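You operate a simulated robot arm through the tools that you are given. There is no shell and no other tool. Be economical: measure what you need, move in short steps, check, and stop when the job is done.

Carry out the task below with a simulated two-armed robot. There is one attempt and no reset: what you move stays moved.

## Task
Hold the calendar block, set it to THU, and lay out the blue marker and label roll.
Fine: blue cup turned to the arrow, marker in the grey pot, roll on the desk pad.

Only the result counts: the job must be done as asked and must still hold three seconds after the hand-in. Knocking over, shifting, dropping, spilling or breaking anything else fails it.

## Robot
Two 7-joint arms with two-finger parallel grippers on one trunk, on a base that drives. Base frame: it is fixed to the floor where the robot stands at the start and does not move with it; the origin is under the middle of the robot, x ahead of it, y to its left, z up. Readings come in mm, degrees, newtons and seconds.
The left shoulder is at the start at [70, 163, 1145], the right one opposite. With the tool pointing down near the work surface each hand reaches from about 360 to 880 mm from the robot's upright axis, wherever it stands, measured 20 degrees to its own side. Places, roughly: blue marker (3x3x13 cm) [600, -500, 800]; day knob [500, 100, 800]; desk pad [1000, -500, 700]; grey pot [600, -400, 700]; pen carousel [500, -500, 800]. Payload 3.43 kg a hand.
The TCP of each hand is the grasp point between the finger pads, 34 mm short of the fingertips. In the tool frame z runs along the fingers and y along their closing line. Largest opening 128 mm; finger width 24, thickness 12; the body of the gripper, 48 by 130 mm, starts 96 mm behind the TCP.
Orientation is told as [roll, pitch, yaw] about the base's x, y, z axes, in that order, counted from this pose: with the fingers straight down and closing along the base's y, the tool's x points along the base's -x, its y along +y and its z along -z.

## Interface
- The arms move only by the tool arm_command. It takes "left_deltas", "right_deltas" or both (then of equal length, played together; a hand with none holds still); each is a list of rows, each a list of 7 numbers: the gripper command, from -1 (shut) to 1 (fully open), values between in proportion, then the shift along the tool's x, y, z in units of 50 mm (1.0 is 50 mm), then the turn, a rotation vector about the tool's x, y, z in units of 6 degrees (1.0 is 6 degrees). In form: [[claw, tx, ty, tz, ax, ay, az], ...]. A call has 1 to 8 rows; each row shifts and turns the commanded pose from where the row before left it, along the tool's axes as they then stand. A call with a number of a shift or a turn outside -1 to 1 is refused whole. Each row takes 0.2 s and may step no farther than 50 mm and 8.6 degrees from the row before; otherwise, or with a gripper value out of range, the whole call is refused. Where a pose cannot be reached the arm comes as near as it can. A force on the tool above 40 N (or 10 N above the force at the start of the call, whichever is more), or a blocked arm, ends the call early, and 0.2 s more pass. Each finger travels about 153 mm/s and halts on what it meets, pressing with about 32 N; the grip force reading is that of the motor and also rises with nothing between the fingers. The clock runs only during rows and for 0.2 s after the last one: add rows that do not move to give the fingers time. It gives the time, the measured TCP pose, the force on the tool (base axes), the opening and the grip force at its end, in the units of the frame above (readings bear some noise), with the torque about the TCP (base axes, N m) and any sound that the robot's microphone picked up.
- Cameras (640 x 400 px; columns grow to the right, rows downward): "scene" is now at [127, -33.1, 1361.8]; the picture's right is [-0.39, -0.92, 0.00], its down [-0.61, 0.26, -0.74] and it looks along [0.68, -0.29, -0.67] (base axes); focal length 214 px, centre (320, 200). "left" rides on the left gripper at [76, 11, -160] in its tool frame; the picture's right is [-0.15, 0.99, 0.00], its down [-0.88, -0.13, -0.46] and it looks along [-0.45, -0.07, 0.89] (tool axes); focal length 234 px, centre (320, 200). "right" rides on the right gripper at [76, -11, -160] in its tool frame; the picture's right is [0.15, 0.99, 0.00], its down [-0.88, 0.13, -0.46] and it looks along [-0.45, 0.07, 0.89] (tool axes); focal length 234 px, centre (320, 200). There is no depth. A picture from a camera that has moved, and an enlarged one, comes with that camera's place and axes in the base frame and with its lens.
- camera(camera): a new picture of that camera. The clock stands still meanwhile.
- raise_lower(by): slides the trunk up (or, below 0, down) by that many mm; the arms and the scene camera ride with it, the base frame stays. It gives what a move gives, with no picture.
- base_move(legs): drives the robot by 1 to 6 legs, each [ahead, left, turn to the left] in mm, mm and degrees, along the robot's own axes; the way and the turn of a leg run together, so that a leg with both is an arc; at most 1500 mm and 180 degrees a leg. The arms and the cameras ride along, it lands a little off, and it stops where it bumps. It gives what a move gives.
- head_to(pan, tilt): turns the head with the scene camera to pan (to the left, within 86 degrees either way) and tilt (down, from -29 to 69), counted from straight ahead of the robot. It gives what a move gives.
- inspect(camera, box): a new picture of the part [left, top, right, bottom] of that camera's present view, enlarged. The clock stands still meanwhile.
- finish_job(): hands the job in; it is judged then, once.

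Work in short steps. Places have to be worked out from the pictures, the camera data and where the tool is seen: move nearer, look again, correct. Check each grasp and each placing, and mend what went wrong. You have 120 turns and 108 pictures in all, those below and enlarged ones among them. Open the grippers and draw the arms clear of the work before you hand the job in, unless the task says otherwise; then end with one line.

The tools are called after "Request:" as name(argument=value, ...) on one line, values as JSON. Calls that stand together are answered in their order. arm_command: Moves the arms, as the interface text tells. Its arguments: {"type":"object","properties":{"left_deltas":{"type":"array","items":{"type":"array","items":{"type":"number"}}},"right_deltas":{"type":"array","items":{"type":"array","items":{"type":"number"}}}},"required":[]} The other tools are called the same way: raise_lower (by) slides the trunk up or down; base_move (legs) drives the base; head_to (pan, tilt) turns the head that bears the scene camera; camera (camera) takes a picture; inspect (camera, box) takes an enlarged picture of a part of a camera's view; finish_job () hands the job in.

At the start:

```text
t: 0.0
left_position: [522.3, -3.3, 1256.3]
left_tcp_rot: [0.1, 0.0, 0.1]
left_force: [0.4, 0.6, 0.1]
left_moment: [-0.03, -0.03, -0.02]
left_finger_gap: 127.8
left_grip_force: 0.0
right_position: [383.9, -431.5, 1236.2]
right_tcp_rot: [0.0, 0.0, 0.0]
right_force: [-0.4, 0.6, -0.9]
right_moment: [0.01, 0.0, 0.02]
right_finger_gap: 128.1
right_grip_force: 0.1
trunk travel left (down, up): [-625.0, 315.0]
robot x, y, heading: [-1.3, 3.5, -0.0]
head pan, tilt: [-23.2, 41.9]
```

scene: 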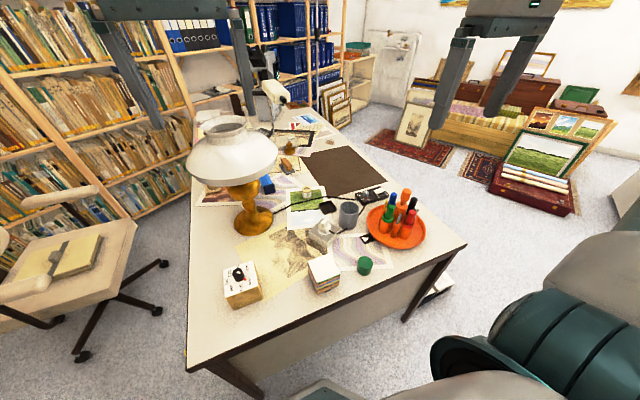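
right: 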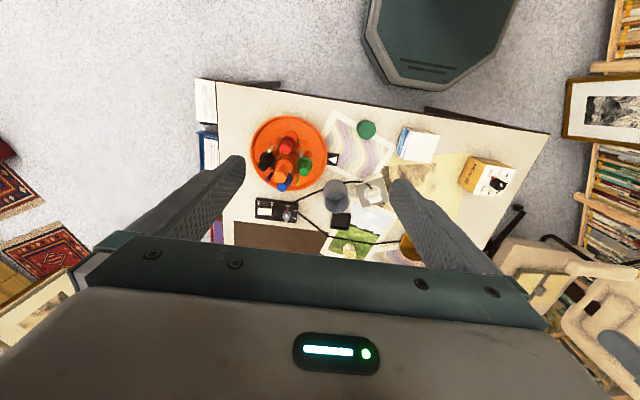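
left: 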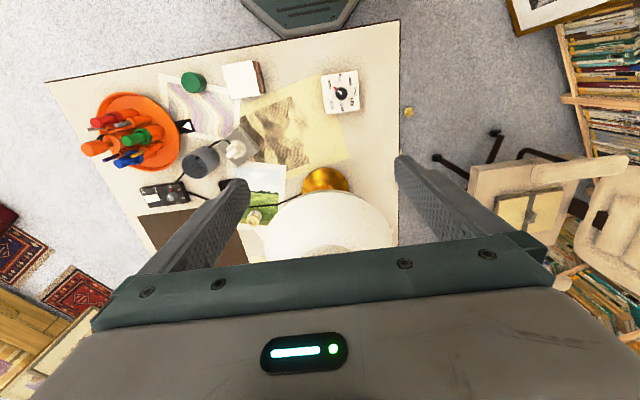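

The pictures show a desk with the day-knob block, an orange carousel with coloured cups, a grey pot and a dark desk pad. I'll enlarge the key areas first.

Request:
inspect(camera="scene", box=[280, 160, 440, 280])

Request:
inspect(camera="left", box=[300, 60, 380, 120])

Request:
inspect(camera="left", box=[80, 80, 240, 200])

Request:
inspect(camera="scene", box=[220, 100, 380, 220])

```text
3.33 times, centred on (360, 220) of scene
camera zoom: at [127.0, -33.1, 1361.8], right [-0.39, -0.92, 0.0], down [-0.61, 0.26, -0.74], along [0.68, -0.29, -0.67], focal length 715 px, centre (187, 133)
```

zoom: 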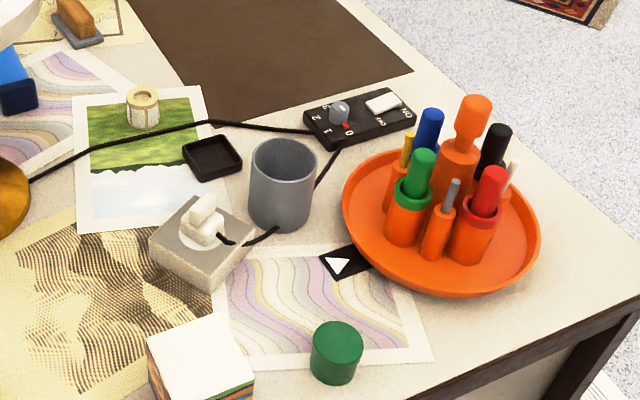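

```text
6.67 times, centred on (340, 90) of left
camera zoom: at [445.9, 8.2, 1415.2], right [0.15, 0.99, 0.0], down [0.88, -0.13, 0.46], along [0.45, -0.07, -0.89], focal length 1561 px, centre (187, 933)
```

zoom: 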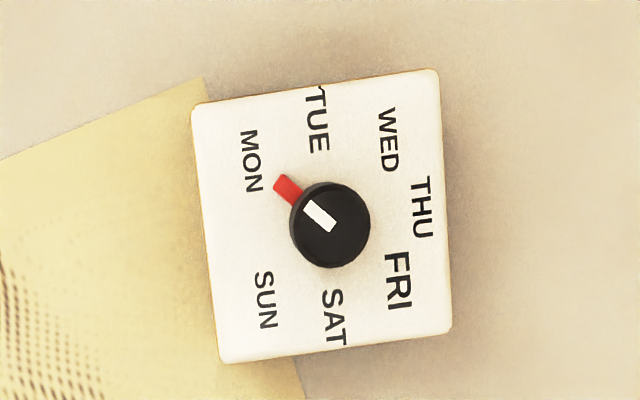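

```text
3.33 times, centred on (160, 140) of left
camera zoom: at [445.9, 8.2, 1415.2], right [0.15, 0.99, 0.0], down [0.88, -0.13, 0.46], along [0.45, -0.07, -0.89], focal length 781 px, centre (853, 400)
```

zoom: 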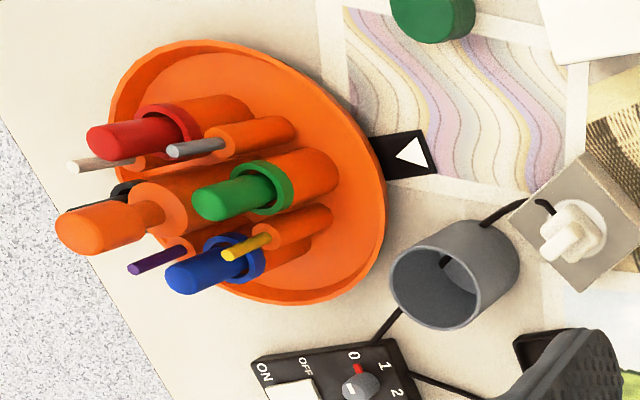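

```text
3.33 times, centred on (300, 160) of scene
camera zoom: at [127.0, -33.1, 1361.8], right [-0.39, -0.92, 0.0], down [-0.61, 0.26, -0.74], along [0.68, -0.29, -0.67], focal length 715 px, centre (387, 333)
```

zoom: 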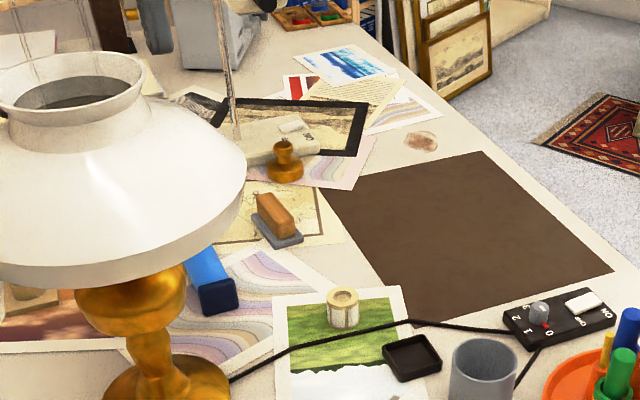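

Triangulating: desk top is at z≈741, the day knob top at (479,50,843), the carousel handle top at (496,-482,934), the arrow at (503,-373), and the label roll near (790,-258). The pad's near edge is x≈755, so I'll drive 200 mm to the right to bring all of it within reach.

Request:
base_move(legs=[[0, -200, 0]])

Request:
camera(camera="right")

Request:
camera(camera="scene")

```text
t: 1.6
left_position: [522.2, -203.2, 1254.8]
left_tcp_rot: [-0.1, -0.1, 0.1]
left_force: [0.0, -0.5, 0.5]
left_moment: [0.0, -0.02, 0.02]
left_finger_gap: 127.9
left_grip_force: 0.1
right_position: [384.4, -631.8, 1236.2]
right_tcp_rot: [0.0, -0.1, 0.1]
right_force: [0.3, -0.3, 0.4]
right_moment: [-0.02, -0.02, 0.04]
right_finger_gap: 128.1
right_grip_force: 0.1
trunk travel left (down, up): [-625.0, 315.0]
robot x, y, heading: [-2.0, -200.3, -0.1]
head pan, tilt: [-23.2, 41.9]
```

```text
100 pictures are left
camera right: at [307.7, -642.5, 1396.1], right [-0.15, 0.99, 0.0], down [0.88, 0.13, 0.46], along [0.45, 0.07, -0.89], focal length 234 px, centre (320, 200)
```

right: 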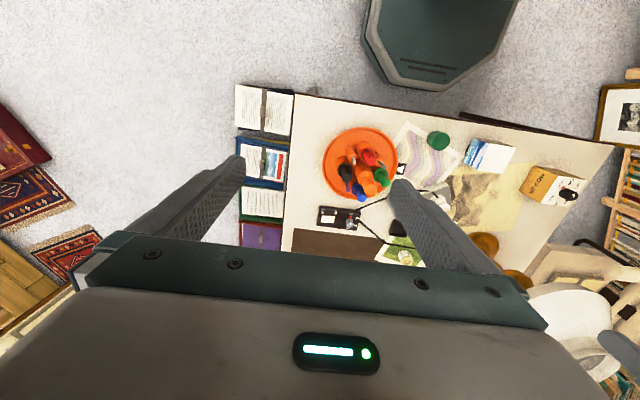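

```text
99 pictures are left
camera scene: at [127.0, -233.6, 1361.8], right [-0.39, -0.92, 0.0], down [-0.61, 0.26, -0.74], along [0.68, -0.29, -0.67], focal length 214 px, centre (320, 200)
```

scene: 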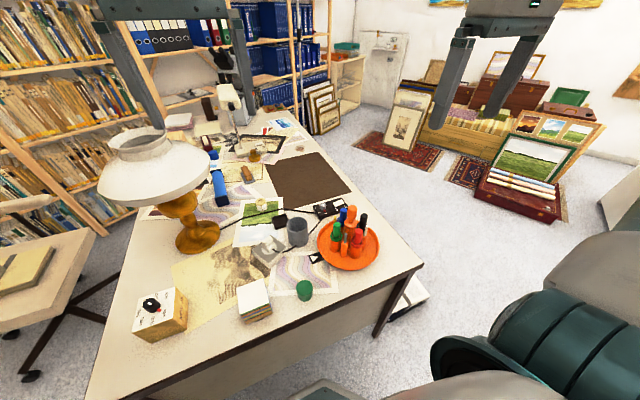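

I'll bring the right hand above the carousel, well clear of the tall handle, for a close look from above.

Request:
arm_command(right_deltas=[[1, -0.3, 0.5, 0.56, 0, 0, 0], [1, -0.3, 0.5, 0.56, 0, 0, 0], [1, -0.3, 0.5, 0.56, 0, 0, 0], [1, -0.3, 0.5, 0.56, 0, 0, 0], [1, -0.3, 0.5, 0.56, 0, 0, 0], [1, -0.3, 0.5, 0.56, 0, 0, 0]])

Request:
camera(camera="right")

Request:
inspect(camera="scene", box=[270, 180, 400, 300])

```text
t: 3.0
left_position: [524.4, -202.2, 1254.9]
left_tcp_rot: [-0.1, 0.0, 0.1]
left_force: [-0.3, 0.0, -1.0]
left_moment: [-0.01, -0.01, 0.01]
left_finger_gap: 127.9
left_grip_force: 0.1
right_position: [477.6, -481.5, 1067.1]
right_tcp_rot: [0.1, 0.0, 0.0]
right_force: [0.0, -0.2, -0.3]
right_moment: [0.0, 0.03, 0.03]
right_finger_gap: 128.2
right_grip_force: 0.1
trunk travel left (down, up): [-625.0, 315.0]
robot x, y, heading: [0.9, -199.8, 0.0]
head pan, tilt: [-23.2, 41.9]
```

```text
98 pictures are left
camera right: at [399.8, -491.9, 1228.1], right [-0.15, 0.99, 0.0], down [0.88, 0.13, 0.46], along [0.45, 0.07, -0.89], focal length 234 px, centre (320, 200)
```

right: 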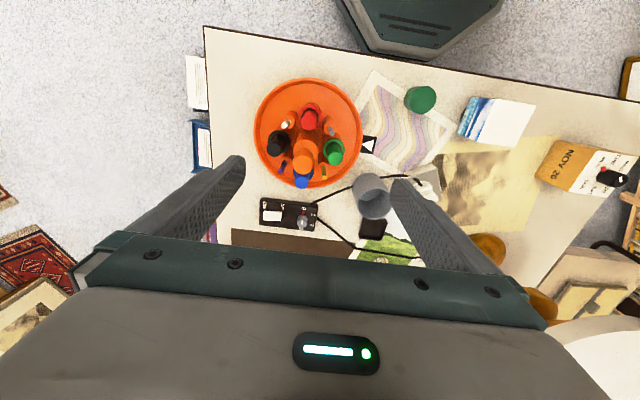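

```text
3.33 times, centred on (335, 240) of scene
camera zoom: at [128.6, -233.4, 1361.7], right [-0.39, -0.92, 0.0], down [-0.62, 0.26, -0.74], along [0.68, -0.29, -0.67], focal length 715 px, centre (270, 67)
```

zoom: 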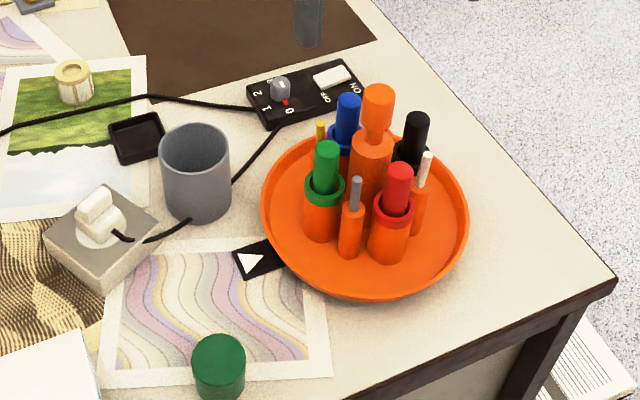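

Request:
inspect(camera="right", box=[240, 70, 400, 190])

```text
3.33 times, centred on (320, 130) of right
camera zoom: at [399.8, -491.9, 1228.1], right [-0.15, 0.99, 0.0], down [0.88, 0.13, 0.46], along [0.45, 0.07, -0.89], focal length 781 px, centre (320, 433)
```

zoom: 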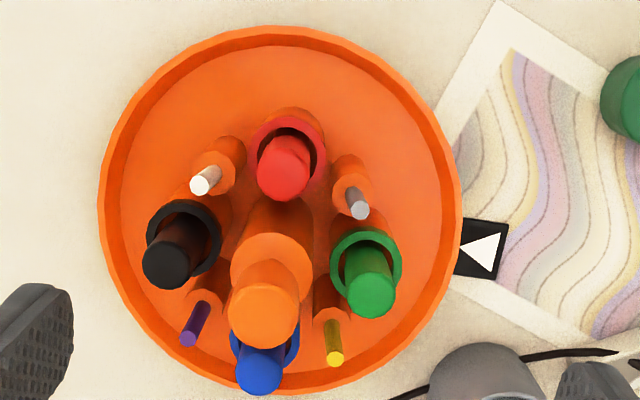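

From both views the carousel centre is (504,-499) with cups at radius 48. Green faces the arrow in the +y direction and blue sits at +x, so it needs a +90° turn. I'll go above the handle with the gripper yawed about -45° so the fingers pass between the markers, and partly close them.

Request:
arm_command(right_deltas=[[0, -0.528, -0.35, 0.6, 0, 0, 0], [-0.2, 0, 0, 0.1, 0, 0, 1], [-0.2, 0, 0, 0.1, 0, 0, 1], [-0.2, 0, 0, 0.1, 0, 0, 1], [-0.2, 0, 0, 0.1, 0, 0, 1], [-0.2, 0, 0, 0.1, 0, 0, 1], [-0.2, 0, 0, 0.1, 0, 0, 1], [-0.2, 0, 0, 0.1, 0, 0, 1]])

Request:
camera(camera="right")

Request:
inspect(camera="scene", box=[270, 150, 430, 270])

```text
t: 4.8
left_position: [522.2, -204.0, 1255.0]
left_tcp_rot: [0.1, 0.0, 0.1]
left_force: [-0.1, -0.7, -1.2]
left_moment: [-0.03, 0.0, 0.02]
left_finger_gap: 127.7
left_grip_force: 0.2
right_position: [501.0, -499.4, 1004.0]
right_tcp_rot: [0.0, -0.1, -42.1]
right_force: [-0.3, 0.6, -0.7]
right_moment: [0.01, 0.0, -0.01]
right_finger_gap: 51.0
right_grip_force: 0.1
trunk travel left (down, up): [-625.0, 315.0]
robot x, y, heading: [-1.8, -203.4, -0.2]
head pan, tilt: [-23.2, 41.9]
```

```text
95 pictures are left
camera right: at [435.7, -456.9, 1162.5], right [0.55, 0.83, 0.0], down [0.74, -0.49, 0.46], along [0.38, -0.25, -0.89], focal length 234 px, centre (320, 200)
```

right: 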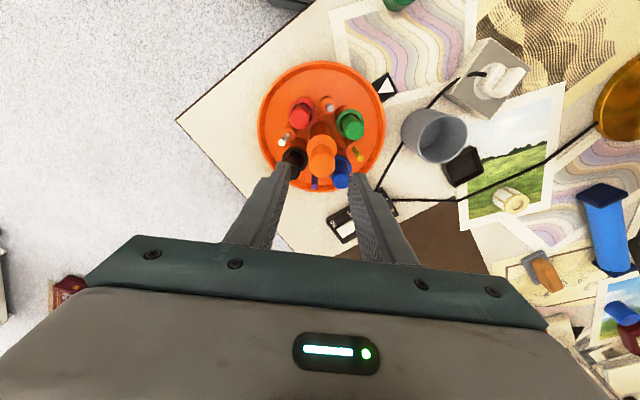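

```text
3.33 times, centred on (350, 210) of scene
camera zoom: at [127.1, -234.2, 1361.8], right [-0.39, -0.92, 0.0], down [-0.61, 0.26, -0.74], along [0.68, -0.29, -0.67], focal length 715 px, centre (220, 167)
```

zoom: 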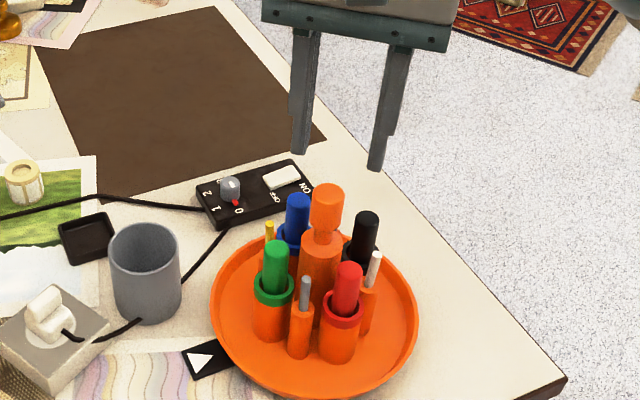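

The handle sits at (504,-500) with its top at z≈905, centred between the fingers. I'll descend to TCP z≈893 and grip it.

Request:
arm_command(right_deltas=[[-0.2, -0.044, 0.04, 0.74, 0, 0, 0.5], [-0.2, 0, 0, 0.74, 0, 0, 0], [-0.2, 0, 0, 0.74, 0, 0, 0], [-0.2, 0, 0, 0, 0, 0, 0], [-1, 0, 0, 0, 0, 0, 0], [-1, 0, 0, 0, 0, 0, 0]])

Request:
inspect(camera="scene", box=[270, 150, 430, 270])

```text
t: 6.2
left_position: [523.5, -203.5, 1255.0]
left_tcp_rot: [-0.1, 0.0, 0.1]
left_force: [0.4, 0.3, -0.4]
left_moment: [-0.01, 0.02, -0.03]
left_finger_gap: 128.3
left_grip_force: 0.0
right_position: [505.9, -499.4, 894.8]
right_tcp_rot: [0.0, -0.1, -44.9]
right_force: [2.7, 2.7, -4.2]
right_moment: [-0.2, -1.1, -0.01]
right_finger_gap: 39.3
right_grip_force: 44.8
trunk travel left (down, up): [-625.0, 315.0]
robot x, y, heading: [1.6, -201.0, -0.1]
head pan, tilt: [-23.2, 41.9]
```

```text
3.33 times, centred on (350, 210) of scene
camera zoom: at [127.9, -233.9, 1361.6], right [-0.39, -0.92, 0.0], down [-0.62, 0.26, -0.74], along [0.68, -0.29, -0.67], focal length 715 px, centre (220, 167)
```

zoom: 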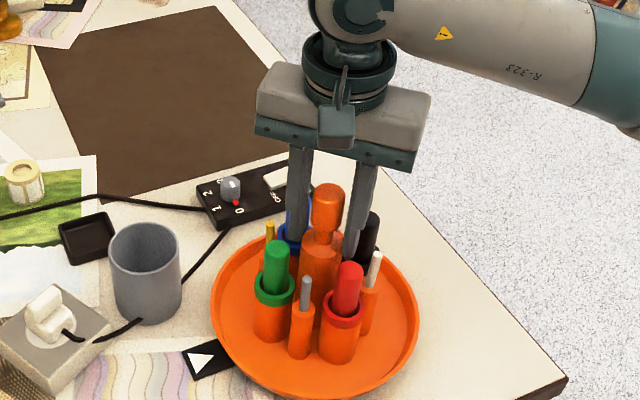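

Gap reads 39 mm with the grip force up, so the fingers hold the handle body. I'll turn +48° first and check.

Request:
arm_command(right_deltas=[[-1, 0, 0, 0, 0, 0, -1], [-1, 0, 0, 0, 0, 0, -1], [-1, 0, 0, 0, 0, 0, -1], [-1, 0, 0, 0, 0, 0, -1], [-1, 0, 0, 0, 0, 0, -1], [-1, 0, 0, 0, 0, 0, -1], [-1, 0, 0, 0, 0, 0, -1], [-1, 0, 0, 0, 0, 0, -0.5]])

Request:
inspect(camera="scene", box=[270, 150, 430, 270])

```text
t: 8.0
left_position: [521.5, -204.5, 1255.4]
left_tcp_rot: [0.1, 0.0, 0.1]
left_force: [0.5, 0.2, -0.5]
left_moment: [0.01, -0.04, 0.01]
left_finger_gap: 127.9
left_grip_force: 0.0
right_position: [504.1, -501.2, 893.1]
right_tcp_rot: [0.0, 0.0, 0.1]
right_force: [11.5, -6.7, 14.0]
right_moment: [-0.35, 0.38, -0.01]
right_finger_gap: 39.0
right_grip_force: 45.2
trunk travel left (down, up): [-625.0, 315.0]
robot x, y, heading: [-2.4, -202.9, -0.2]
head pan, tilt: [-23.2, 41.9]
```

```text
3.33 times, centred on (350, 210) of scene
camera zoom: at [127.5, -234.4, 1361.8], right [-0.39, -0.92, 0.0], down [-0.61, 0.26, -0.74], along [0.68, -0.29, -0.67], focal length 715 px, centre (220, 167)
```

zoom: 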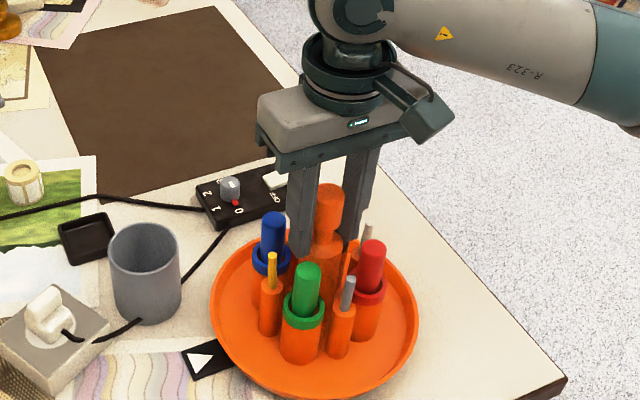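

The carousel turns with the hand (about 45° now, blue moving toward the arrow). I'll do the other 45°.

Request:
arm_command(right_deltas=[[-1, 0, 0, 0, 0, 0, -1], [-1, 0, 0, 0, 0, 0, -1], [-1, 0, 0, 0, 0, 0, -1], [-1, 0, 0, 0, 0, 0, -1], [-1, 0, 0, 0, 0, 0, -1], [-1, 0, 0, 0, 0, 0, -1], [-1, 0, 0, 0, 0, 0, -1], [-1, 0, 0, 0, 0, 0, -0.5]])

Request:
inspect(camera="scene", box=[270, 150, 430, 270])

```text
t: 9.8
left_position: [522.2, -204.8, 1255.0]
left_tcp_rot: [0.0, 0.0, 0.0]
left_force: [-0.6, 0.0, 0.8]
left_moment: [-0.02, 0.02, 0.01]
left_finger_gap: 128.1
left_grip_force: 0.1
right_position: [506.1, -501.4, 893.5]
right_tcp_rot: [-0.2, -0.1, 45.0]
right_force: [20.9, -18.4, 28.5]
right_moment: [-0.88, -0.49, -0.01]
right_finger_gap: 39.3
right_grip_force: 44.8
trunk travel left (down, up): [-625.0, 315.0]
robot x, y, heading: [2.9, -203.4, -0.4]
head pan, tilt: [-23.2, 41.9]
```

```text
3.33 times, centred on (350, 210) of scene
camera zoom: at [127.3, -235.2, 1361.9], right [-0.39, -0.92, 0.0], down [-0.61, 0.26, -0.74], along [0.68, -0.29, -0.67], focal length 715 px, centre (220, 167)
```

zoom: 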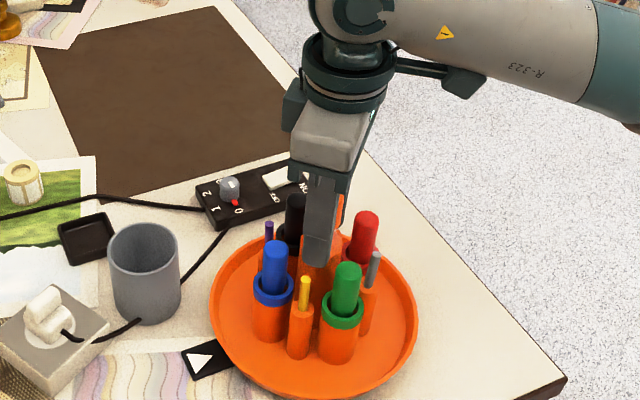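

Blue now stands where green was. I'll open slightly, rise straight up, and look from above.

Request:
arm_command(right_deltas=[[-0.15, 0, 0, 0, 0, 0, 0], [-0.15, 0, 0, 0, 0, 0, 0], [-0.15, 0, 0, -0.8, 0, 0, 0], [-0.15, 0, 0, -0.9, 0, 0, 0], [-0.15, 0, 0, -0.9, 0, 0, 0], [-0.15, 0, 0, -0.9, 0, 0, 0]])

Request:
camera(camera="right")

Request:
inspect(camera="scene", box=[270, 150, 430, 270])

```text
t: 11.2
left_position: [521.9, -202.5, 1254.7]
left_tcp_rot: [-0.1, -0.1, 0.0]
left_force: [0.7, 0.1, -0.1]
left_moment: [-0.02, 0.0, -0.01]
left_finger_gap: 127.9
left_grip_force: 0.1
right_position: [503.3, -497.7, 1069.9]
right_tcp_rot: [-0.1, 0.0, 45.1]
right_force: [-0.4, -0.2, 0.3]
right_moment: [-0.03, 0.01, -0.01]
right_finger_gap: 54.5
right_grip_force: 0.0
trunk travel left (down, up): [-625.0, 315.0]
robot x, y, heading: [1.0, -199.6, 0.1]
head pan, tilt: [-23.2, 41.9]
```

```text
90 pictures are left
camera right: at [456.8, -559.1, 1228.5], right [-0.8, 0.6, 0.0], down [0.53, 0.72, 0.45], along [0.27, 0.36, -0.89], focal length 234 px, centre (320, 200)
```

right: 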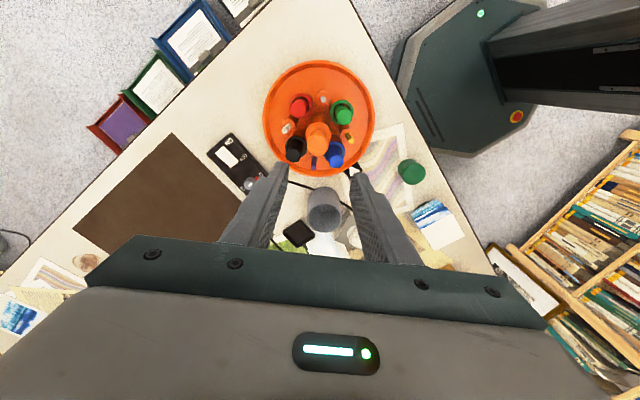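

```text
3.33 times, centred on (350, 210) of scene
camera zoom: at [126.2, -233.1, 1361.8], right [-0.39, -0.92, 0.0], down [-0.61, 0.26, -0.74], along [0.68, -0.29, -0.67], focal length 715 px, centre (220, 167)
```

zoom: 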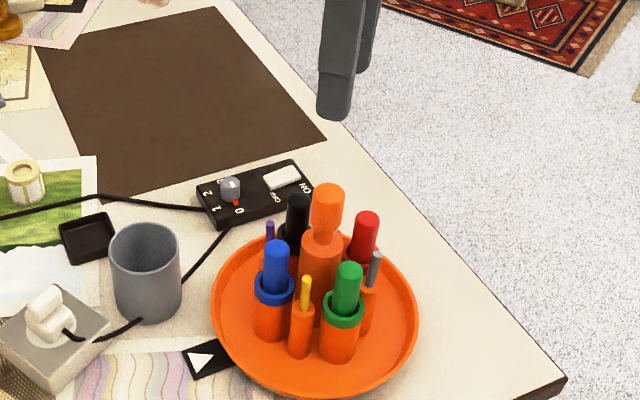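

Blue is at the arrow. Next is the marker at about (504,-451): I'll go above it with the fingers closing along x (yaw 90°) and shifted a bit to +y to clear the thin pens.

Request:
arm_command(right_deltas=[[-0.15, -0.375, 0.375, 0.3, 0, 0, 0], [-0.15, -0.375, 0.375, 0.3, 0, 0, 0], [-0.15, 0, 0, 0, 0, 0, -1], [-0.15, 0, 0, 0, 0, 0, -1], [-0.15, 0, 0, 0, 0, 0, -1], [-0.15, 0, 0, 0, 0, 0, -1], [-0.15, 0, 0, 0, 0, 0, -1], [-0.15, 0, 0, 0, 0, 0, -1]])

Request:
arm_command(right_deltas=[[-0.15, 0, 0, 0, 0, 0, -1], [-0.15, 0, 0, 0, 0, 0, -0.5], [-0.15, 0, 0, 0, 0, 0, 0]])

Request:
inspect(camera="right", box=[240, 60, 400, 180])

Request:
camera(camera="right")

```text
t: 13.0
left_position: [520.9, -203.0, 1255.4]
left_tcp_rot: [0.0, 0.0, 0.2]
left_force: [0.7, 0.7, -0.9]
left_moment: [0.01, -0.02, 0.01]
left_finger_gap: 128.1
left_grip_force: 0.0
right_position: [449.4, -401.9, 1039.2]
right_tcp_rot: [0.0, 0.0, 80.9]
right_force: [-0.7, 0.3, -0.5]
right_moment: [-0.03, -0.02, 0.0]
right_finger_gap: 54.2
right_grip_force: 0.1
right hand out of reach, approached as far as the arm can: row 6, 7, 8
trunk travel left (down, up): [-625.0, 315.0]
robot x, y, heading: [1.6, -200.0, -0.1]
head pan, tilt: [-23.2, 41.9]
```

```text
t: 13.8
left_position: [521.0, -203.8, 1255.4]
left_tcp_rot: [0.1, 0.0, 0.1]
left_force: [-0.2, 0.2, 0.1]
left_moment: [0.0, 0.01, 0.01]
left_finger_gap: 128.0
left_grip_force: 0.0
right_position: [418.5, -380.0, 1041.2]
right_tcp_rot: [0.0, 0.1, 89.9]
right_force: [0.7, 0.8, 0.6]
right_moment: [0.03, 0.02, 0.02]
right_finger_gap: 54.4
right_grip_force: 0.1
right hand out of reach, approached as far as the arm can: row 1, 2
trunk travel left (down, up): [-625.0, 315.0]
robot x, y, heading: [0.1, -202.5, 0.1]
head pan, tilt: [-23.2, 41.9]
```

```text
3.33 times, centred on (320, 120) of right
camera zoom: at [427.8, -455.0, 1201.3], right [-0.99, -0.14, 0.0], down [-0.13, 0.88, 0.45], along [-0.06, 0.45, -0.89], focal length 781 px, centre (320, 467)
```

zoom: 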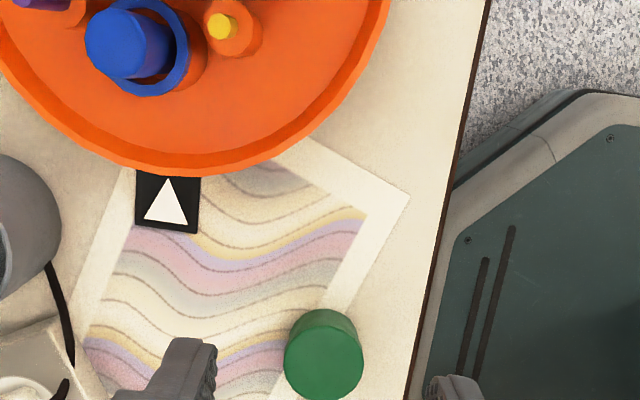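

```text
87 pictures are left
camera right: at [427.8, -455.0, 1201.3], right [-0.99, -0.14, 0.0], down [-0.13, 0.88, 0.45], along [-0.06, 0.45, -0.89], focal length 234 px, centre (320, 200)
```

right: 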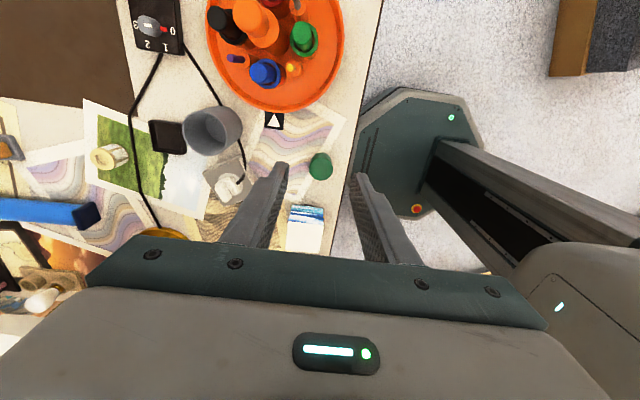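

Yaw +90° is beyond this arm's reach. I'll unwind and go the other way to yaw -90° instead, staying at safe height.

Request:
arm_command(right_deltas=[[-0.15, 0, 0, 0, 0, 0, 1], [-0.15, 0, 0, 0, 0, 0, 1], [-0.15, 0, 0, 0, 0, 0, 1], [-0.15, 0, 0, 0, 0, 0, 1], [-0.15, 0, 0, 0, 0, 0, 1], [-0.15, 0, 0, 0, 0, 0, 1], [-0.15, 0, 0, 0, 0, 0, 1], [-0.15, 0, 0, 0, 0, 0, 1]])

Request:
arm_command(right_deltas=[[-0.15, 0, 0, 0, 0, 0, 1], [-0.15, 0, 0, 0, 0, 0, 1], [-0.15, 0, 0, 0, 0, 0, 1], [-0.15, 0, 0, 0, 0, 0, 1], [-0.15, 0, 0, 0, 0, 0, 1], [-0.15, 0, 0, 0, 0, 0, 1], [-0.15, 0, 0, 0, 0, 0, 1], [-0.15, 0, 0, 0, 0, 0, 1]])

Request:
arm_command(right_deltas=[[-0.15, 0, 0, 0, 0, 0, 1], [-0.15, 0, 0, 0, 0, 0, 1], [-0.15, 0, 0, 0, 0, 0, 1], [-0.15, 0, 0, 0, 0, 0, 1], [-0.15, 0, 0, 0, 0, 0, 1], [-0.15, 0, 0, 0, 0, 0, 1], [-0.15, 0, 0, 0, 0, 0, 1], [-0.15, 0, 0, 0, 0, 0, 1]])

Request:
arm_command(right_deltas=[[-0.15, 0, 0, 0, 0, 0, 1], [-0.15, 0, 0, 0, 0, 0, 1], [-0.15, 0, 0, 0, 0, 0, 1], [-0.15, 0, 0, 0, 0, 0, 1], [-0.15, 0, 0, 0, 0, 0, 1], [-0.15, 0, 0, 0, 0, 0, 1], [-0.15, 0, 0, 0, 0, 0, 0]])

Request:
camera(camera="right")

```text
t: 15.6
left_position: [521.2, -204.9, 1254.6]
left_tcp_rot: [0.0, 0.1, 0.1]
left_force: [0.0, 0.6, 0.0]
left_moment: [0.0, 0.04, -0.01]
left_finger_gap: 128.1
left_grip_force: 0.1
right_position: [417.8, -378.9, 1041.4]
right_tcp_rot: [0.2, 0.0, 42.1]
right_force: [-0.1, 0.3, -0.2]
right_moment: [-0.01, -0.01, 0.02]
right_finger_gap: 54.4
right_grip_force: 0.1
trunk travel left (down, up): [-625.0, 315.0]
robot x, y, heading: [-1.1, -199.8, 0.1]
head pan, tilt: [-23.2, 41.9]
```

```text
t: 17.4
left_position: [522.9, -203.4, 1256.2]
left_tcp_rot: [0.0, 0.0, 0.2]
left_force: [-0.3, 0.5, -0.4]
left_moment: [0.0, 0.03, 0.0]
left_finger_gap: 128.0
left_grip_force: 0.1
right_position: [418.9, -378.4, 1041.1]
right_tcp_rot: [0.0, 0.0, -6.0]
right_force: [-0.5, 0.4, -0.6]
right_moment: [-0.01, 0.01, 0.0]
right_finger_gap: 54.2
right_grip_force: 0.0
trunk travel left (down, up): [-625.0, 315.0]
robot x, y, heading: [-0.7, -200.8, 0.1]
head pan, tilt: [-23.2, 41.9]
```

```text
t: 19.2
left_position: [521.8, -203.1, 1254.1]
left_tcp_rot: [0.0, 0.0, 0.1]
left_force: [-0.9, 0.4, 0.8]
left_moment: [0.0, -0.01, 0.01]
left_finger_gap: 127.8
left_grip_force: 0.2
right_position: [419.1, -380.0, 1041.6]
right_tcp_rot: [0.1, 0.0, -54.1]
right_force: [0.0, -0.2, -0.5]
right_moment: [0.01, 0.04, 0.01]
right_finger_gap: 54.3
right_grip_force: 0.0
trunk travel left (down, up): [-625.0, 315.0]
robot x, y, heading: [2.8, -198.9, 0.1]
head pan, tilt: [-23.2, 41.9]
```

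```text
t: 20.8
left_position: [521.2, -204.4, 1254.7]
left_tcp_rot: [0.0, 0.0, 0.1]
left_force: [0.0, 0.1, 0.2]
left_moment: [-0.02, 0.02, 0.04]
left_finger_gap: 127.8
left_grip_force: 0.0
right_position: [418.4, -379.5, 1041.8]
right_tcp_rot: [0.1, 0.0, -89.9]
right_force: [0.3, 0.0, 0.3]
right_moment: [-0.02, 0.0, -0.01]
right_finger_gap: 54.3
right_grip_force: 0.0
trunk travel left (down, up): [-625.0, 315.0]
robot x, y, heading: [-3.3, -197.2, -0.1]
head pan, tilt: [-23.2, 41.9]
```

```text
86 pictures are left
camera right: at [406.1, -303.2, 1201.6], right [0.99, 0.15, 0.0], down [0.13, -0.88, 0.46], along [0.07, -0.45, -0.89], focal length 234 px, centre (320, 200)
```

right: 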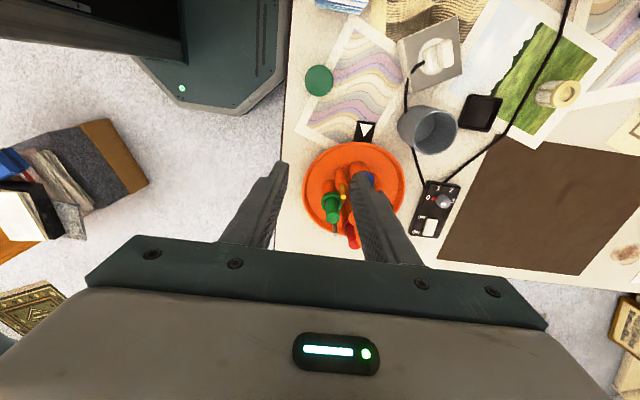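

Yaw -90° works here. I'll move over the blue marker and look.

Request:
arm_command(right_deltas=[[-0.15, -0.44, 0.573, 0, 0, 0, 0], [-0.15, -0.44, 0.573, 0, 0, 0, 0], [-0.15, -0.44, 0.573, 0, 0, 0, 0], [-0.15, 0, 0, 0, 0, 0, 0]])

Request:
inspect(camera="right", box=[240, 70, 400, 190])

Request:
inspect(camera="scene", box=[290, 180, 390, 255])

```text
t: 21.8
left_position: [521.3, -203.6, 1255.5]
left_tcp_rot: [0.0, 0.0, 0.2]
left_force: [-0.8, -1.0, -0.1]
left_moment: [0.01, 0.0, 0.03]
left_finger_gap: 128.3
left_grip_force: 0.1
right_position: [505.1, -445.0, 1042.3]
right_tcp_rot: [0.0, 0.0, -89.9]
right_force: [-0.3, 0.4, -0.7]
right_moment: [-0.01, 0.0, 0.0]
right_finger_gap: 54.5
right_grip_force: 0.0
trunk travel left (down, up): [-625.0, 315.0]
robot x, y, heading: [2.8, -202.4, 0.1]
head pan, tilt: [-23.2, 41.9]
```

```text
3.33 times, centred on (320, 130) of right
camera zoom: at [492.0, -368.2, 1201.2], right [0.99, 0.15, 0.0], down [0.13, -0.88, 0.46], along [0.07, -0.45, -0.89], focal length 781 px, centre (320, 433)
```

zoom: 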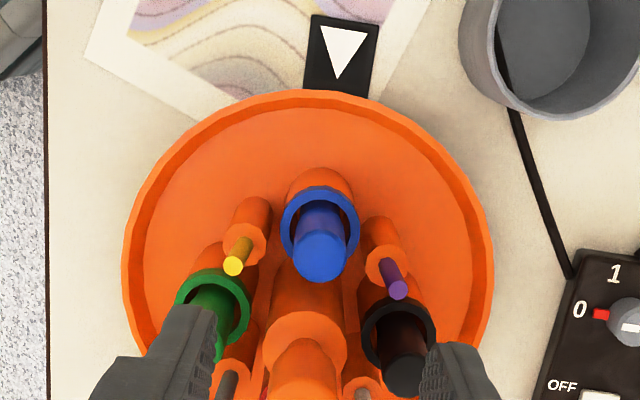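

```text
5.33 times, centred on (340, 218) of scene
camera zoom: at [126.9, -233.8, 1361.8], right [-0.39, -0.92, 0.0], down [-0.61, 0.26, -0.74], along [0.68, -0.29, -0.67], focal length 1144 px, centre (213, 107)
```

zoom: 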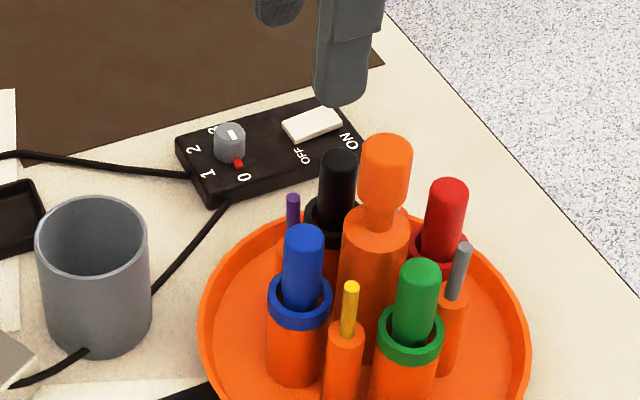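

The blue marker stands upright at (505,-451), top z≈881, about 23 mm thick, and the cup lines up with the arrow. I'll narrow to about 40 mm, descend to z≈862 and grip.

Request:
arm_command(right_deltas=[[-0.37, 0, 0, 0.9, 0, 0, 0], [-0.37, 0.02, 0, 0.9, 0, 0, 0], [-0.37, 0, 0, 0.9, 0, 0, 0], [-0.37, 0, 0, 0.9, 0, 0, 0], [-0.37, 0, 0, 0, 0, 0, 0], [-1, 0, 0, 0, 0, 0, 0], [-1, 0, 0, 0, 0, 0, 0]])

Request:
inspect(camera="scene", box=[270, 160, 400, 258])

```text
t: 23.4
left_position: [522.4, -204.1, 1254.8]
left_tcp_rot: [0.0, 0.0, 0.1]
left_force: [0.2, 0.3, -0.2]
left_moment: [0.0, 0.0, 0.0]
left_finger_gap: 128.0
left_grip_force: 0.1
right_position: [505.5, -445.1, 861.7]
right_tcp_rot: [0.0, 0.0, -89.9]
right_force: [-0.7, 0.8, 0.7]
right_moment: [-0.03, 0.0, 0.0]
right_finger_gap: 21.5
right_grip_force: 31.5
trunk travel left (down, up): [-625.0, 315.0]
robot x, y, heading: [1.4, -199.1, 0.0]
head pan, tilt: [-23.2, 41.9]
```

```text
4.08 times, centred on (335, 209) of scene
camera zoom: at [127.1, -234.0, 1361.8], right [-0.39, -0.92, 0.0], down [-0.61, 0.26, -0.74], along [0.68, -0.29, -0.67], focal length 875 px, centre (259, 163)
```

zoom: 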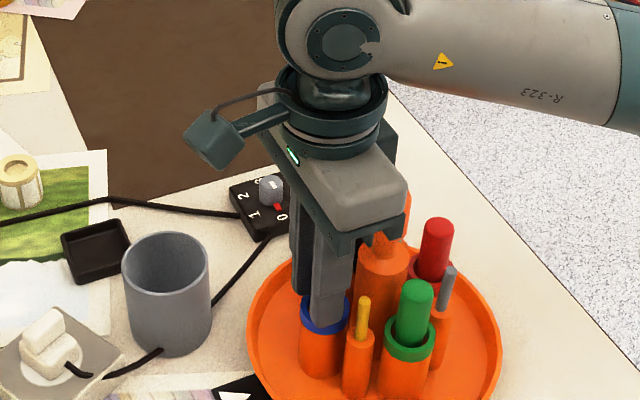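

Marker gripped (21.5 mm). The pot works out at (594,-348) with its rim at z≈817, so I'll lift 130 mm straight up first and check.

Request:
arm_command(right_deltas=[[-1, 0, 0, -0.6, 0, 0, 0], [-1, 0, 0, -0.8, 0, 0, 0], [-1, 0, 0, -0.8, 0, 0, 0], [-1, 0, 0, -0.6, 0, 0, 0], [-1, 0.6, 0.5, 0, 0, 0, 0], [-1, 0.6, 0.5, 0, 0, 0, 0], [-1, 0, 0, 0, 0, 0, 0]])

Request:
camera(camera="right")

Request:
inspect(camera="scene", box=[270, 130, 430, 250])

```text
t: 25.0
left_position: [520.8, -205.3, 1255.8]
left_tcp_rot: [-0.1, -0.1, 0.1]
left_force: [-0.1, 0.1, -0.8]
left_moment: [0.04, -0.02, -0.03]
left_finger_gap: 127.9
left_grip_force: 0.0
right_position: [554.1, -385.7, 1002.4]
right_tcp_rot: [0.0, 0.0, -90.0]
right_force: [-0.2, 1.0, -0.6]
right_moment: [0.02, 0.01, 0.01]
right_finger_gap: 21.4
right_grip_force: 31.6
trunk travel left (down, up): [-625.0, 315.0]
robot x, y, heading: [-4.4, -203.0, -0.1]
head pan, tilt: [-23.2, 41.9]
```

```text
82 pictures are left
camera right: at [541.9, -308.7, 1161.9], right [0.99, 0.15, 0.0], down [0.13, -0.88, 0.46], along [0.07, -0.45, -0.89], focal length 234 px, centre (320, 200)
```

right: 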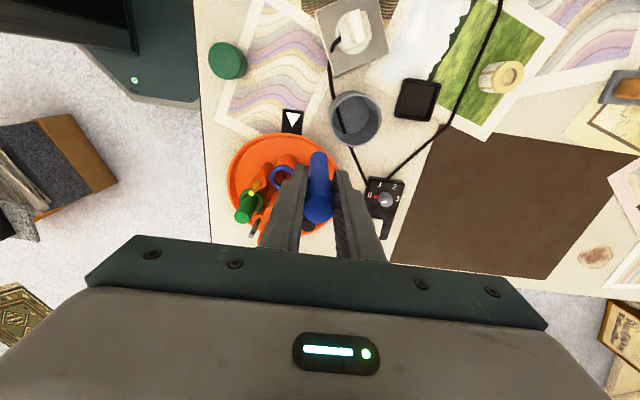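

```text
3.33 times, centred on (350, 190) of scene
camera zoom: at [126.3, -235.2, 1361.8], right [-0.39, -0.92, 0.0], down [-0.61, 0.26, -0.74], along [0.68, -0.29, -0.67], focal length 715 px, centre (220, 233)
```

zoom: 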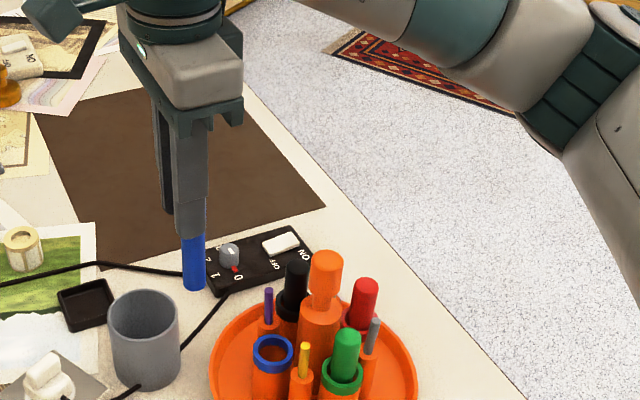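

The marker hangs straight with its bottom ≈109 mm below the TCP, and the pot is confirmed at (597,-348). I'll go over it, lower in, and check before releasing.

Request:
arm_command(right_deltas=[[-1, 0.43, 0.42, 0, 0, 0, 0], [-1, 0.43, 0.42, 0, 0, 0, 0], [-1, 0, 0, 0, 0, 0, 0], [-1, 0, 0, 0.7, 0, 0, 0], [-1, 0, 0, 0.5, 0, 0, 0], [-1, 0, 0, 0, 0, 0, 0]])

Request:
inspect(camera="scene", box=[270, 160, 400, 258])

Request:
inspect(camera="right", box=[240, 80, 400, 200])

```text
t: 26.4
left_position: [521.8, -203.6, 1254.8]
left_tcp_rot: [0.0, 0.1, 0.1]
left_force: [0.0, -0.4, -0.2]
left_moment: [-0.02, 0.02, 0.03]
left_finger_gap: 128.1
left_grip_force: 0.0
right_position: [596.7, -340.5, 942.5]
right_tcp_rot: [0.1, 0.0, -89.9]
right_force: [0.0, 0.0, -0.7]
right_moment: [0.01, -0.01, 0.01]
right_finger_gap: 21.7
right_grip_force: 31.8
trunk travel left (down, up): [-625.0, 315.0]
robot x, y, heading: [-0.2, -199.6, -0.1]
head pan, tilt: [-23.2, 41.9]
```

```text
4.08 times, centred on (335, 209) of scene
camera zoom: at [126.9, -233.9, 1361.8], right [-0.39, -0.92, 0.0], down [-0.61, 0.26, -0.74], along [0.68, -0.29, -0.67], focal length 875 px, centre (259, 163)
```

zoom: 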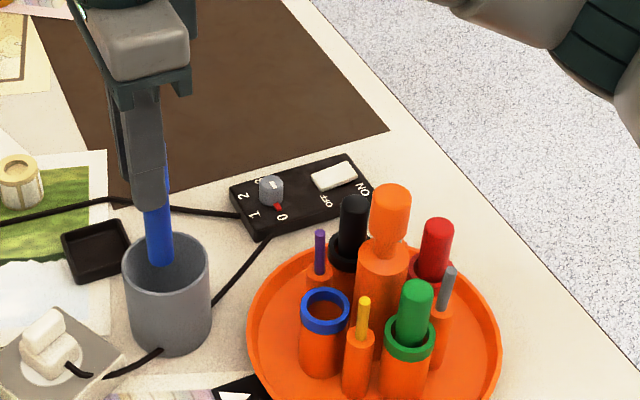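

```text
3.33 times, centred on (320, 140) of right
camera zoom: at [583.7, -264.7, 1101.6], right [0.99, 0.15, 0.0], down [0.13, -0.88, 0.46], along [0.07, -0.45, -0.89], focal length 781 px, centre (320, 400)
```

zoom: 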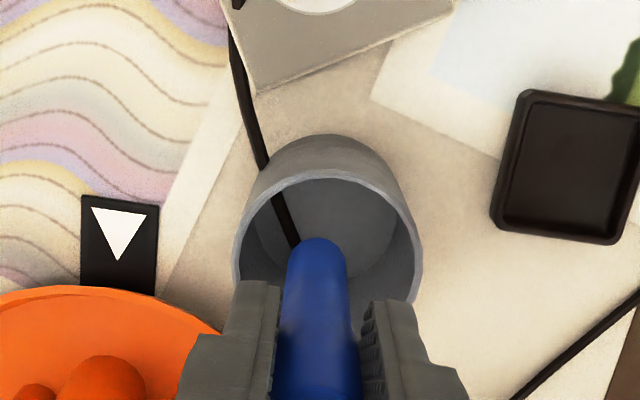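

The marker is within ~4 mm of the pot's centre. I'll nudge, lower to TCP z≈861 and release gently.

Request:
arm_command(right_deltas=[[-1, 0.06, 0.04, 0.6, 0, 0, 0], [-1, 0, 0, 0.6, 0, 0, 0], [-1, 0, 0, 0.4, 0, 0, 0], [-1, 0, 0, 0, 0, 0, 0]])

Request:
inspect(camera="scene", box=[270, 160, 400, 258])

```text
t: 27.4
left_position: [520.8, -202.7, 1255.2]
left_tcp_rot: [-0.1, -0.1, 0.2]
left_force: [0.0, 0.3, -0.4]
left_moment: [-0.01, 0.02, 0.01]
left_finger_gap: 128.1
left_grip_force: 0.1
right_position: [598.3, -338.0, 860.7]
right_tcp_rot: [0.0, 0.1, -90.0]
right_force: [-0.5, 0.1, 0.1]
right_moment: [-0.01, 0.0, 0.01]
right_finger_gap: 21.5
right_grip_force: 32.0
trunk travel left (down, up): [-625.0, 315.0]
robot x, y, heading: [0.7, -198.7, 0.0]
head pan, tilt: [-23.2, 41.9]
```

```text
4.08 times, centred on (335, 209) of scene
camera zoom: at [127.1, -233.9, 1361.8], right [-0.39, -0.92, 0.0], down [-0.61, 0.26, -0.74], along [0.68, -0.29, -0.67], focal length 875 px, centre (259, 163)
```

zoom: 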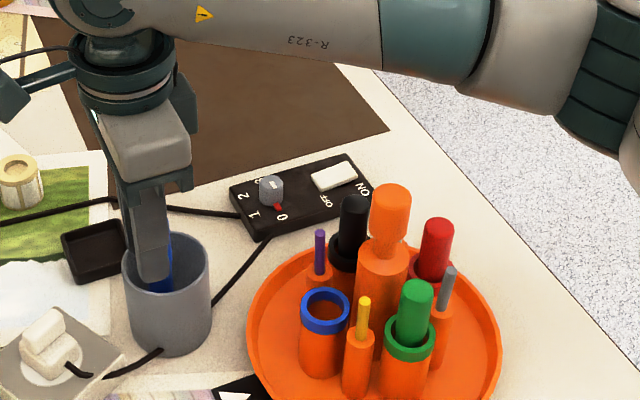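

No contact yet, with only a few mm to the floor. I'll open just to ~31 mm so the fingers can't touch the rim, then rise straight up.

Request:
arm_command(right_deltas=[[-1, 0, 0, 0.06, 0, 0, 0], [-0.52, 0, 0, 0, 0, 0, 0], [-0.52, 0, 0, 0, 0, 0, 0], [-0.52, 0, 0, -0.5, 0, 0, 0], [-0.52, 0, 0, -0.8, 0, 0, 0], [-0.52, 0, 0, -0.9, 0, 0, 0], [-0.52, 0, 0, -0.9, 0, 0, 0]])

Request:
camera(camera="right")

Request:
inspect(camera="scene", box=[230, 160, 360, 258])

```text
t: 29.0
left_position: [521.0, -203.0, 1255.7]
left_tcp_rot: [0.0, 0.0, 0.1]
left_force: [-0.4, 0.1, -0.2]
left_moment: [-0.01, -0.03, 0.01]
left_finger_gap: 127.9
left_grip_force: 0.0
right_position: [598.8, -337.9, 1012.9]
right_tcp_rot: [0.0, -0.1, -89.8]
right_force: [-1.1, 0.2, 0.0]
right_moment: [-0.04, 0.0, -0.02]
right_finger_gap: 30.8
right_grip_force: 0.0
trunk travel left (down, up): [-625.0, 315.0]
robot x, y, heading: [2.9, -199.8, 0.3]
head pan, tilt: [-23.2, 41.9]
```

```text
77 pictures are left
camera right: at [585.3, -261.9, 1173.5], right [0.99, 0.15, 0.0], down [0.13, -0.88, 0.46], along [0.07, -0.45, -0.89], focal length 234 px, centre (320, 200)
```

right: 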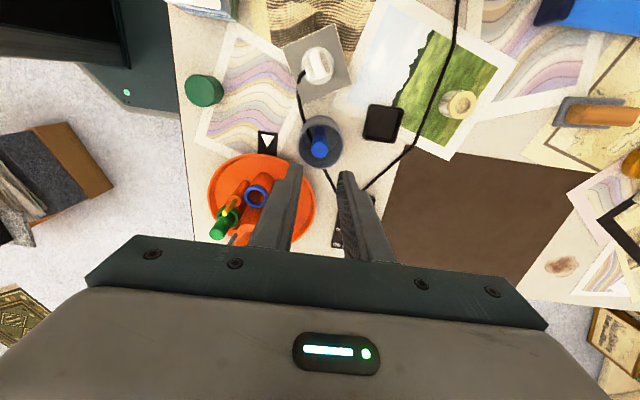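

```text
4.08 times, centred on (295, 209) of scene
camera zoom: at [126.3, -233.4, 1361.8], right [-0.39, -0.92, 0.0], down [-0.61, 0.26, -0.74], along [0.68, -0.29, -0.67], focal length 875 px, centre (422, 163)
```

zoom: 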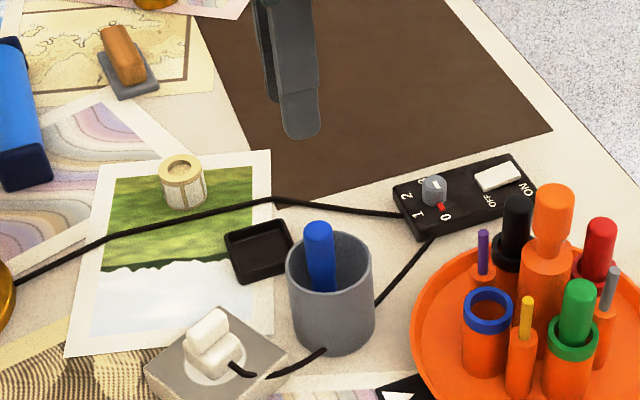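

The marker stands in the pot. Now for the label roll, near (808,-262), top z≈775; I'll enlarge it to see the cable beside it.

Request:
inspect(camera="right", box=[380, 50, 520, 155])

```text
3.81 times, centred on (450, 102) of right
camera zoom: at [585.3, -261.9, 1173.5], right [0.99, 0.15, 0.0], down [0.13, -0.88, 0.46], along [0.07, -0.45, -0.89], focal length 892 px, centre (-175, 571)
```

zoom: 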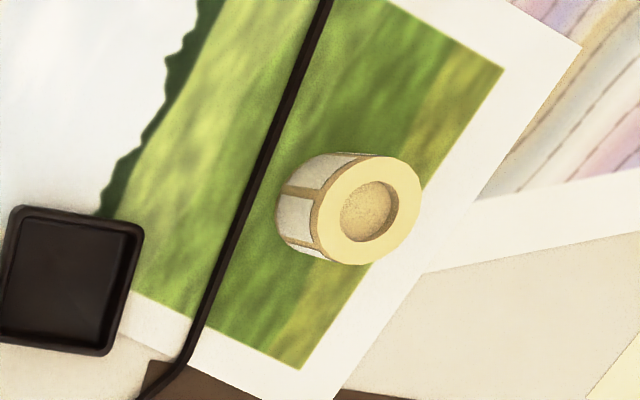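

The roll is at about (813,-263) with the cable 18 mm off its near side. I'll turn the gripper to yaw -18°, so the fingers run parallel to the cable, move near, and shift the left arm aside.

Request:
arm_command(right_deltas=[[-0.1, 0, 0, 0, 0, 0, -1], [-0.1, 0, 0, 0, 0, 0, -1], [0.1, 0, 0, 0, 0, 0, -1], [0.1, 0, 0, 0, 0, 0, -1], [0.1, 0, 0, 0, 0, 0, -1], [0.1, 0, 0, 0, 0, 0, -1], [0.1, 0, 0, 0, 0, 0, -1], [0.1, 0, 0, 0, 0, 0, -1]], left_deltas=[[1, 0, 0.5, 0, 0, 0, 0], [1, 0, 0.5, 0, 0, 0, 0], [1, 0, 0.5, 0, 0, 0, 0], [1, 0, 0.5, 0, 0, 0, 0], [1, 0, 0.5, 0, 0, 0, 0], [1, 0, 0.5, 0, 0, 0, 0], [1, 0, 0.5, 0, 0, 0, 0], [1, 0, 0.5, 0, 0, 0, 0]])

Request:
arm_command(right_deltas=[[0.1, 0, 0, 0, 0, 0, -1], [0.1, 0, 0, 0, 0, 0, -1], [0.1, 0, 0, 0, 0, 0, -1], [0.1, 0, 0, 0, 0, 0, -1], [0.1, -0.7, 0.62, 0, 0, 0, 0], [0.1, -0.7, 0.62, 0, 0, 0, 0], [0.1, -0.7, 0.62, 0, 0, 0, 0], [0.1, -0.7, 0.62, 0, 0, 0, 0]])

Request:
camera(camera="right")

Request:
camera(camera="scene")

```text
t: 30.8
left_position: [521.0, -2.3, 1253.2]
left_tcp_rot: [0.0, 0.0, 0.1]
left_force: [-0.1, 0.5, -0.2]
left_moment: [0.03, 0.01, 0.0]
left_finger_gap: 127.9
left_grip_force: 0.1
right_position: [597.5, -336.7, 1014.1]
right_tcp_rot: [0.1, -0.1, -41.9]
right_force: [-0.3, 0.2, 0.4]
right_moment: [-0.03, 0.01, 0.02]
right_finger_gap: 70.5
right_grip_force: 0.1
trunk travel left (down, up): [-625.0, 315.0]
robot x, y, heading: [2.0, -201.1, -0.1]
head pan, tilt: [-23.2, 41.9]
```

```text
t: 32.6
left_position: [521.4, -1.3, 1253.3]
left_tcp_rot: [-0.1, 0.0, 0.0]
left_force: [0.0, -0.3, 0.2]
left_moment: [-0.05, 0.01, 0.01]
left_finger_gap: 128.2
left_grip_force: 0.1
right_position: [768.7, -260.0, 1012.9]
right_tcp_rot: [-0.3, 0.1, -17.8]
right_force: [1.5, 0.9, 0.2]
right_moment: [-0.02, 0.03, 0.0]
right_finger_gap: 70.3
right_grip_force: 0.1
trunk travel left (down, up): [-625.0, 315.0]
robot x, y, heading: [1.8, -201.8, -0.2]
head pan, tilt: [-23.2, 41.9]
```

```text
74 pictures are left
camera right: at [692.8, -247.2, 1173.1], right [0.16, 0.99, 0.0], down [0.88, -0.14, 0.46], along [0.45, -0.08, -0.89], focal length 234 px, centre (320, 200)
```

right: 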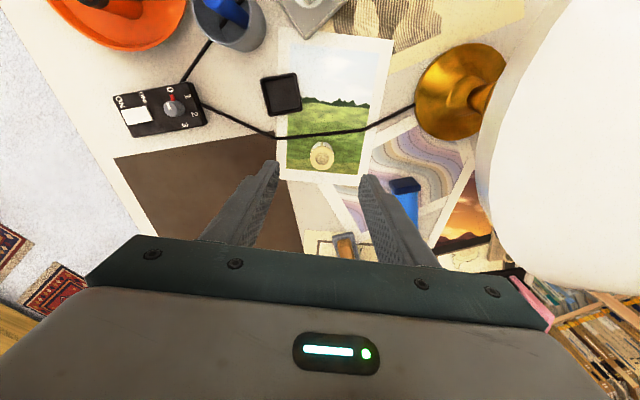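

```text
73 pictures are left
camera scene: at [128.0, -231.1, 1361.7], right [-0.39, -0.92, 0.0], down [-0.62, 0.26, -0.74], along [0.68, -0.29, -0.67], focal length 214 px, centre (320, 200)
```

scene: 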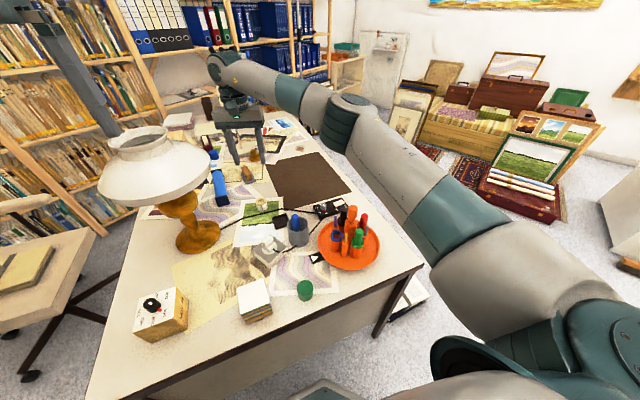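

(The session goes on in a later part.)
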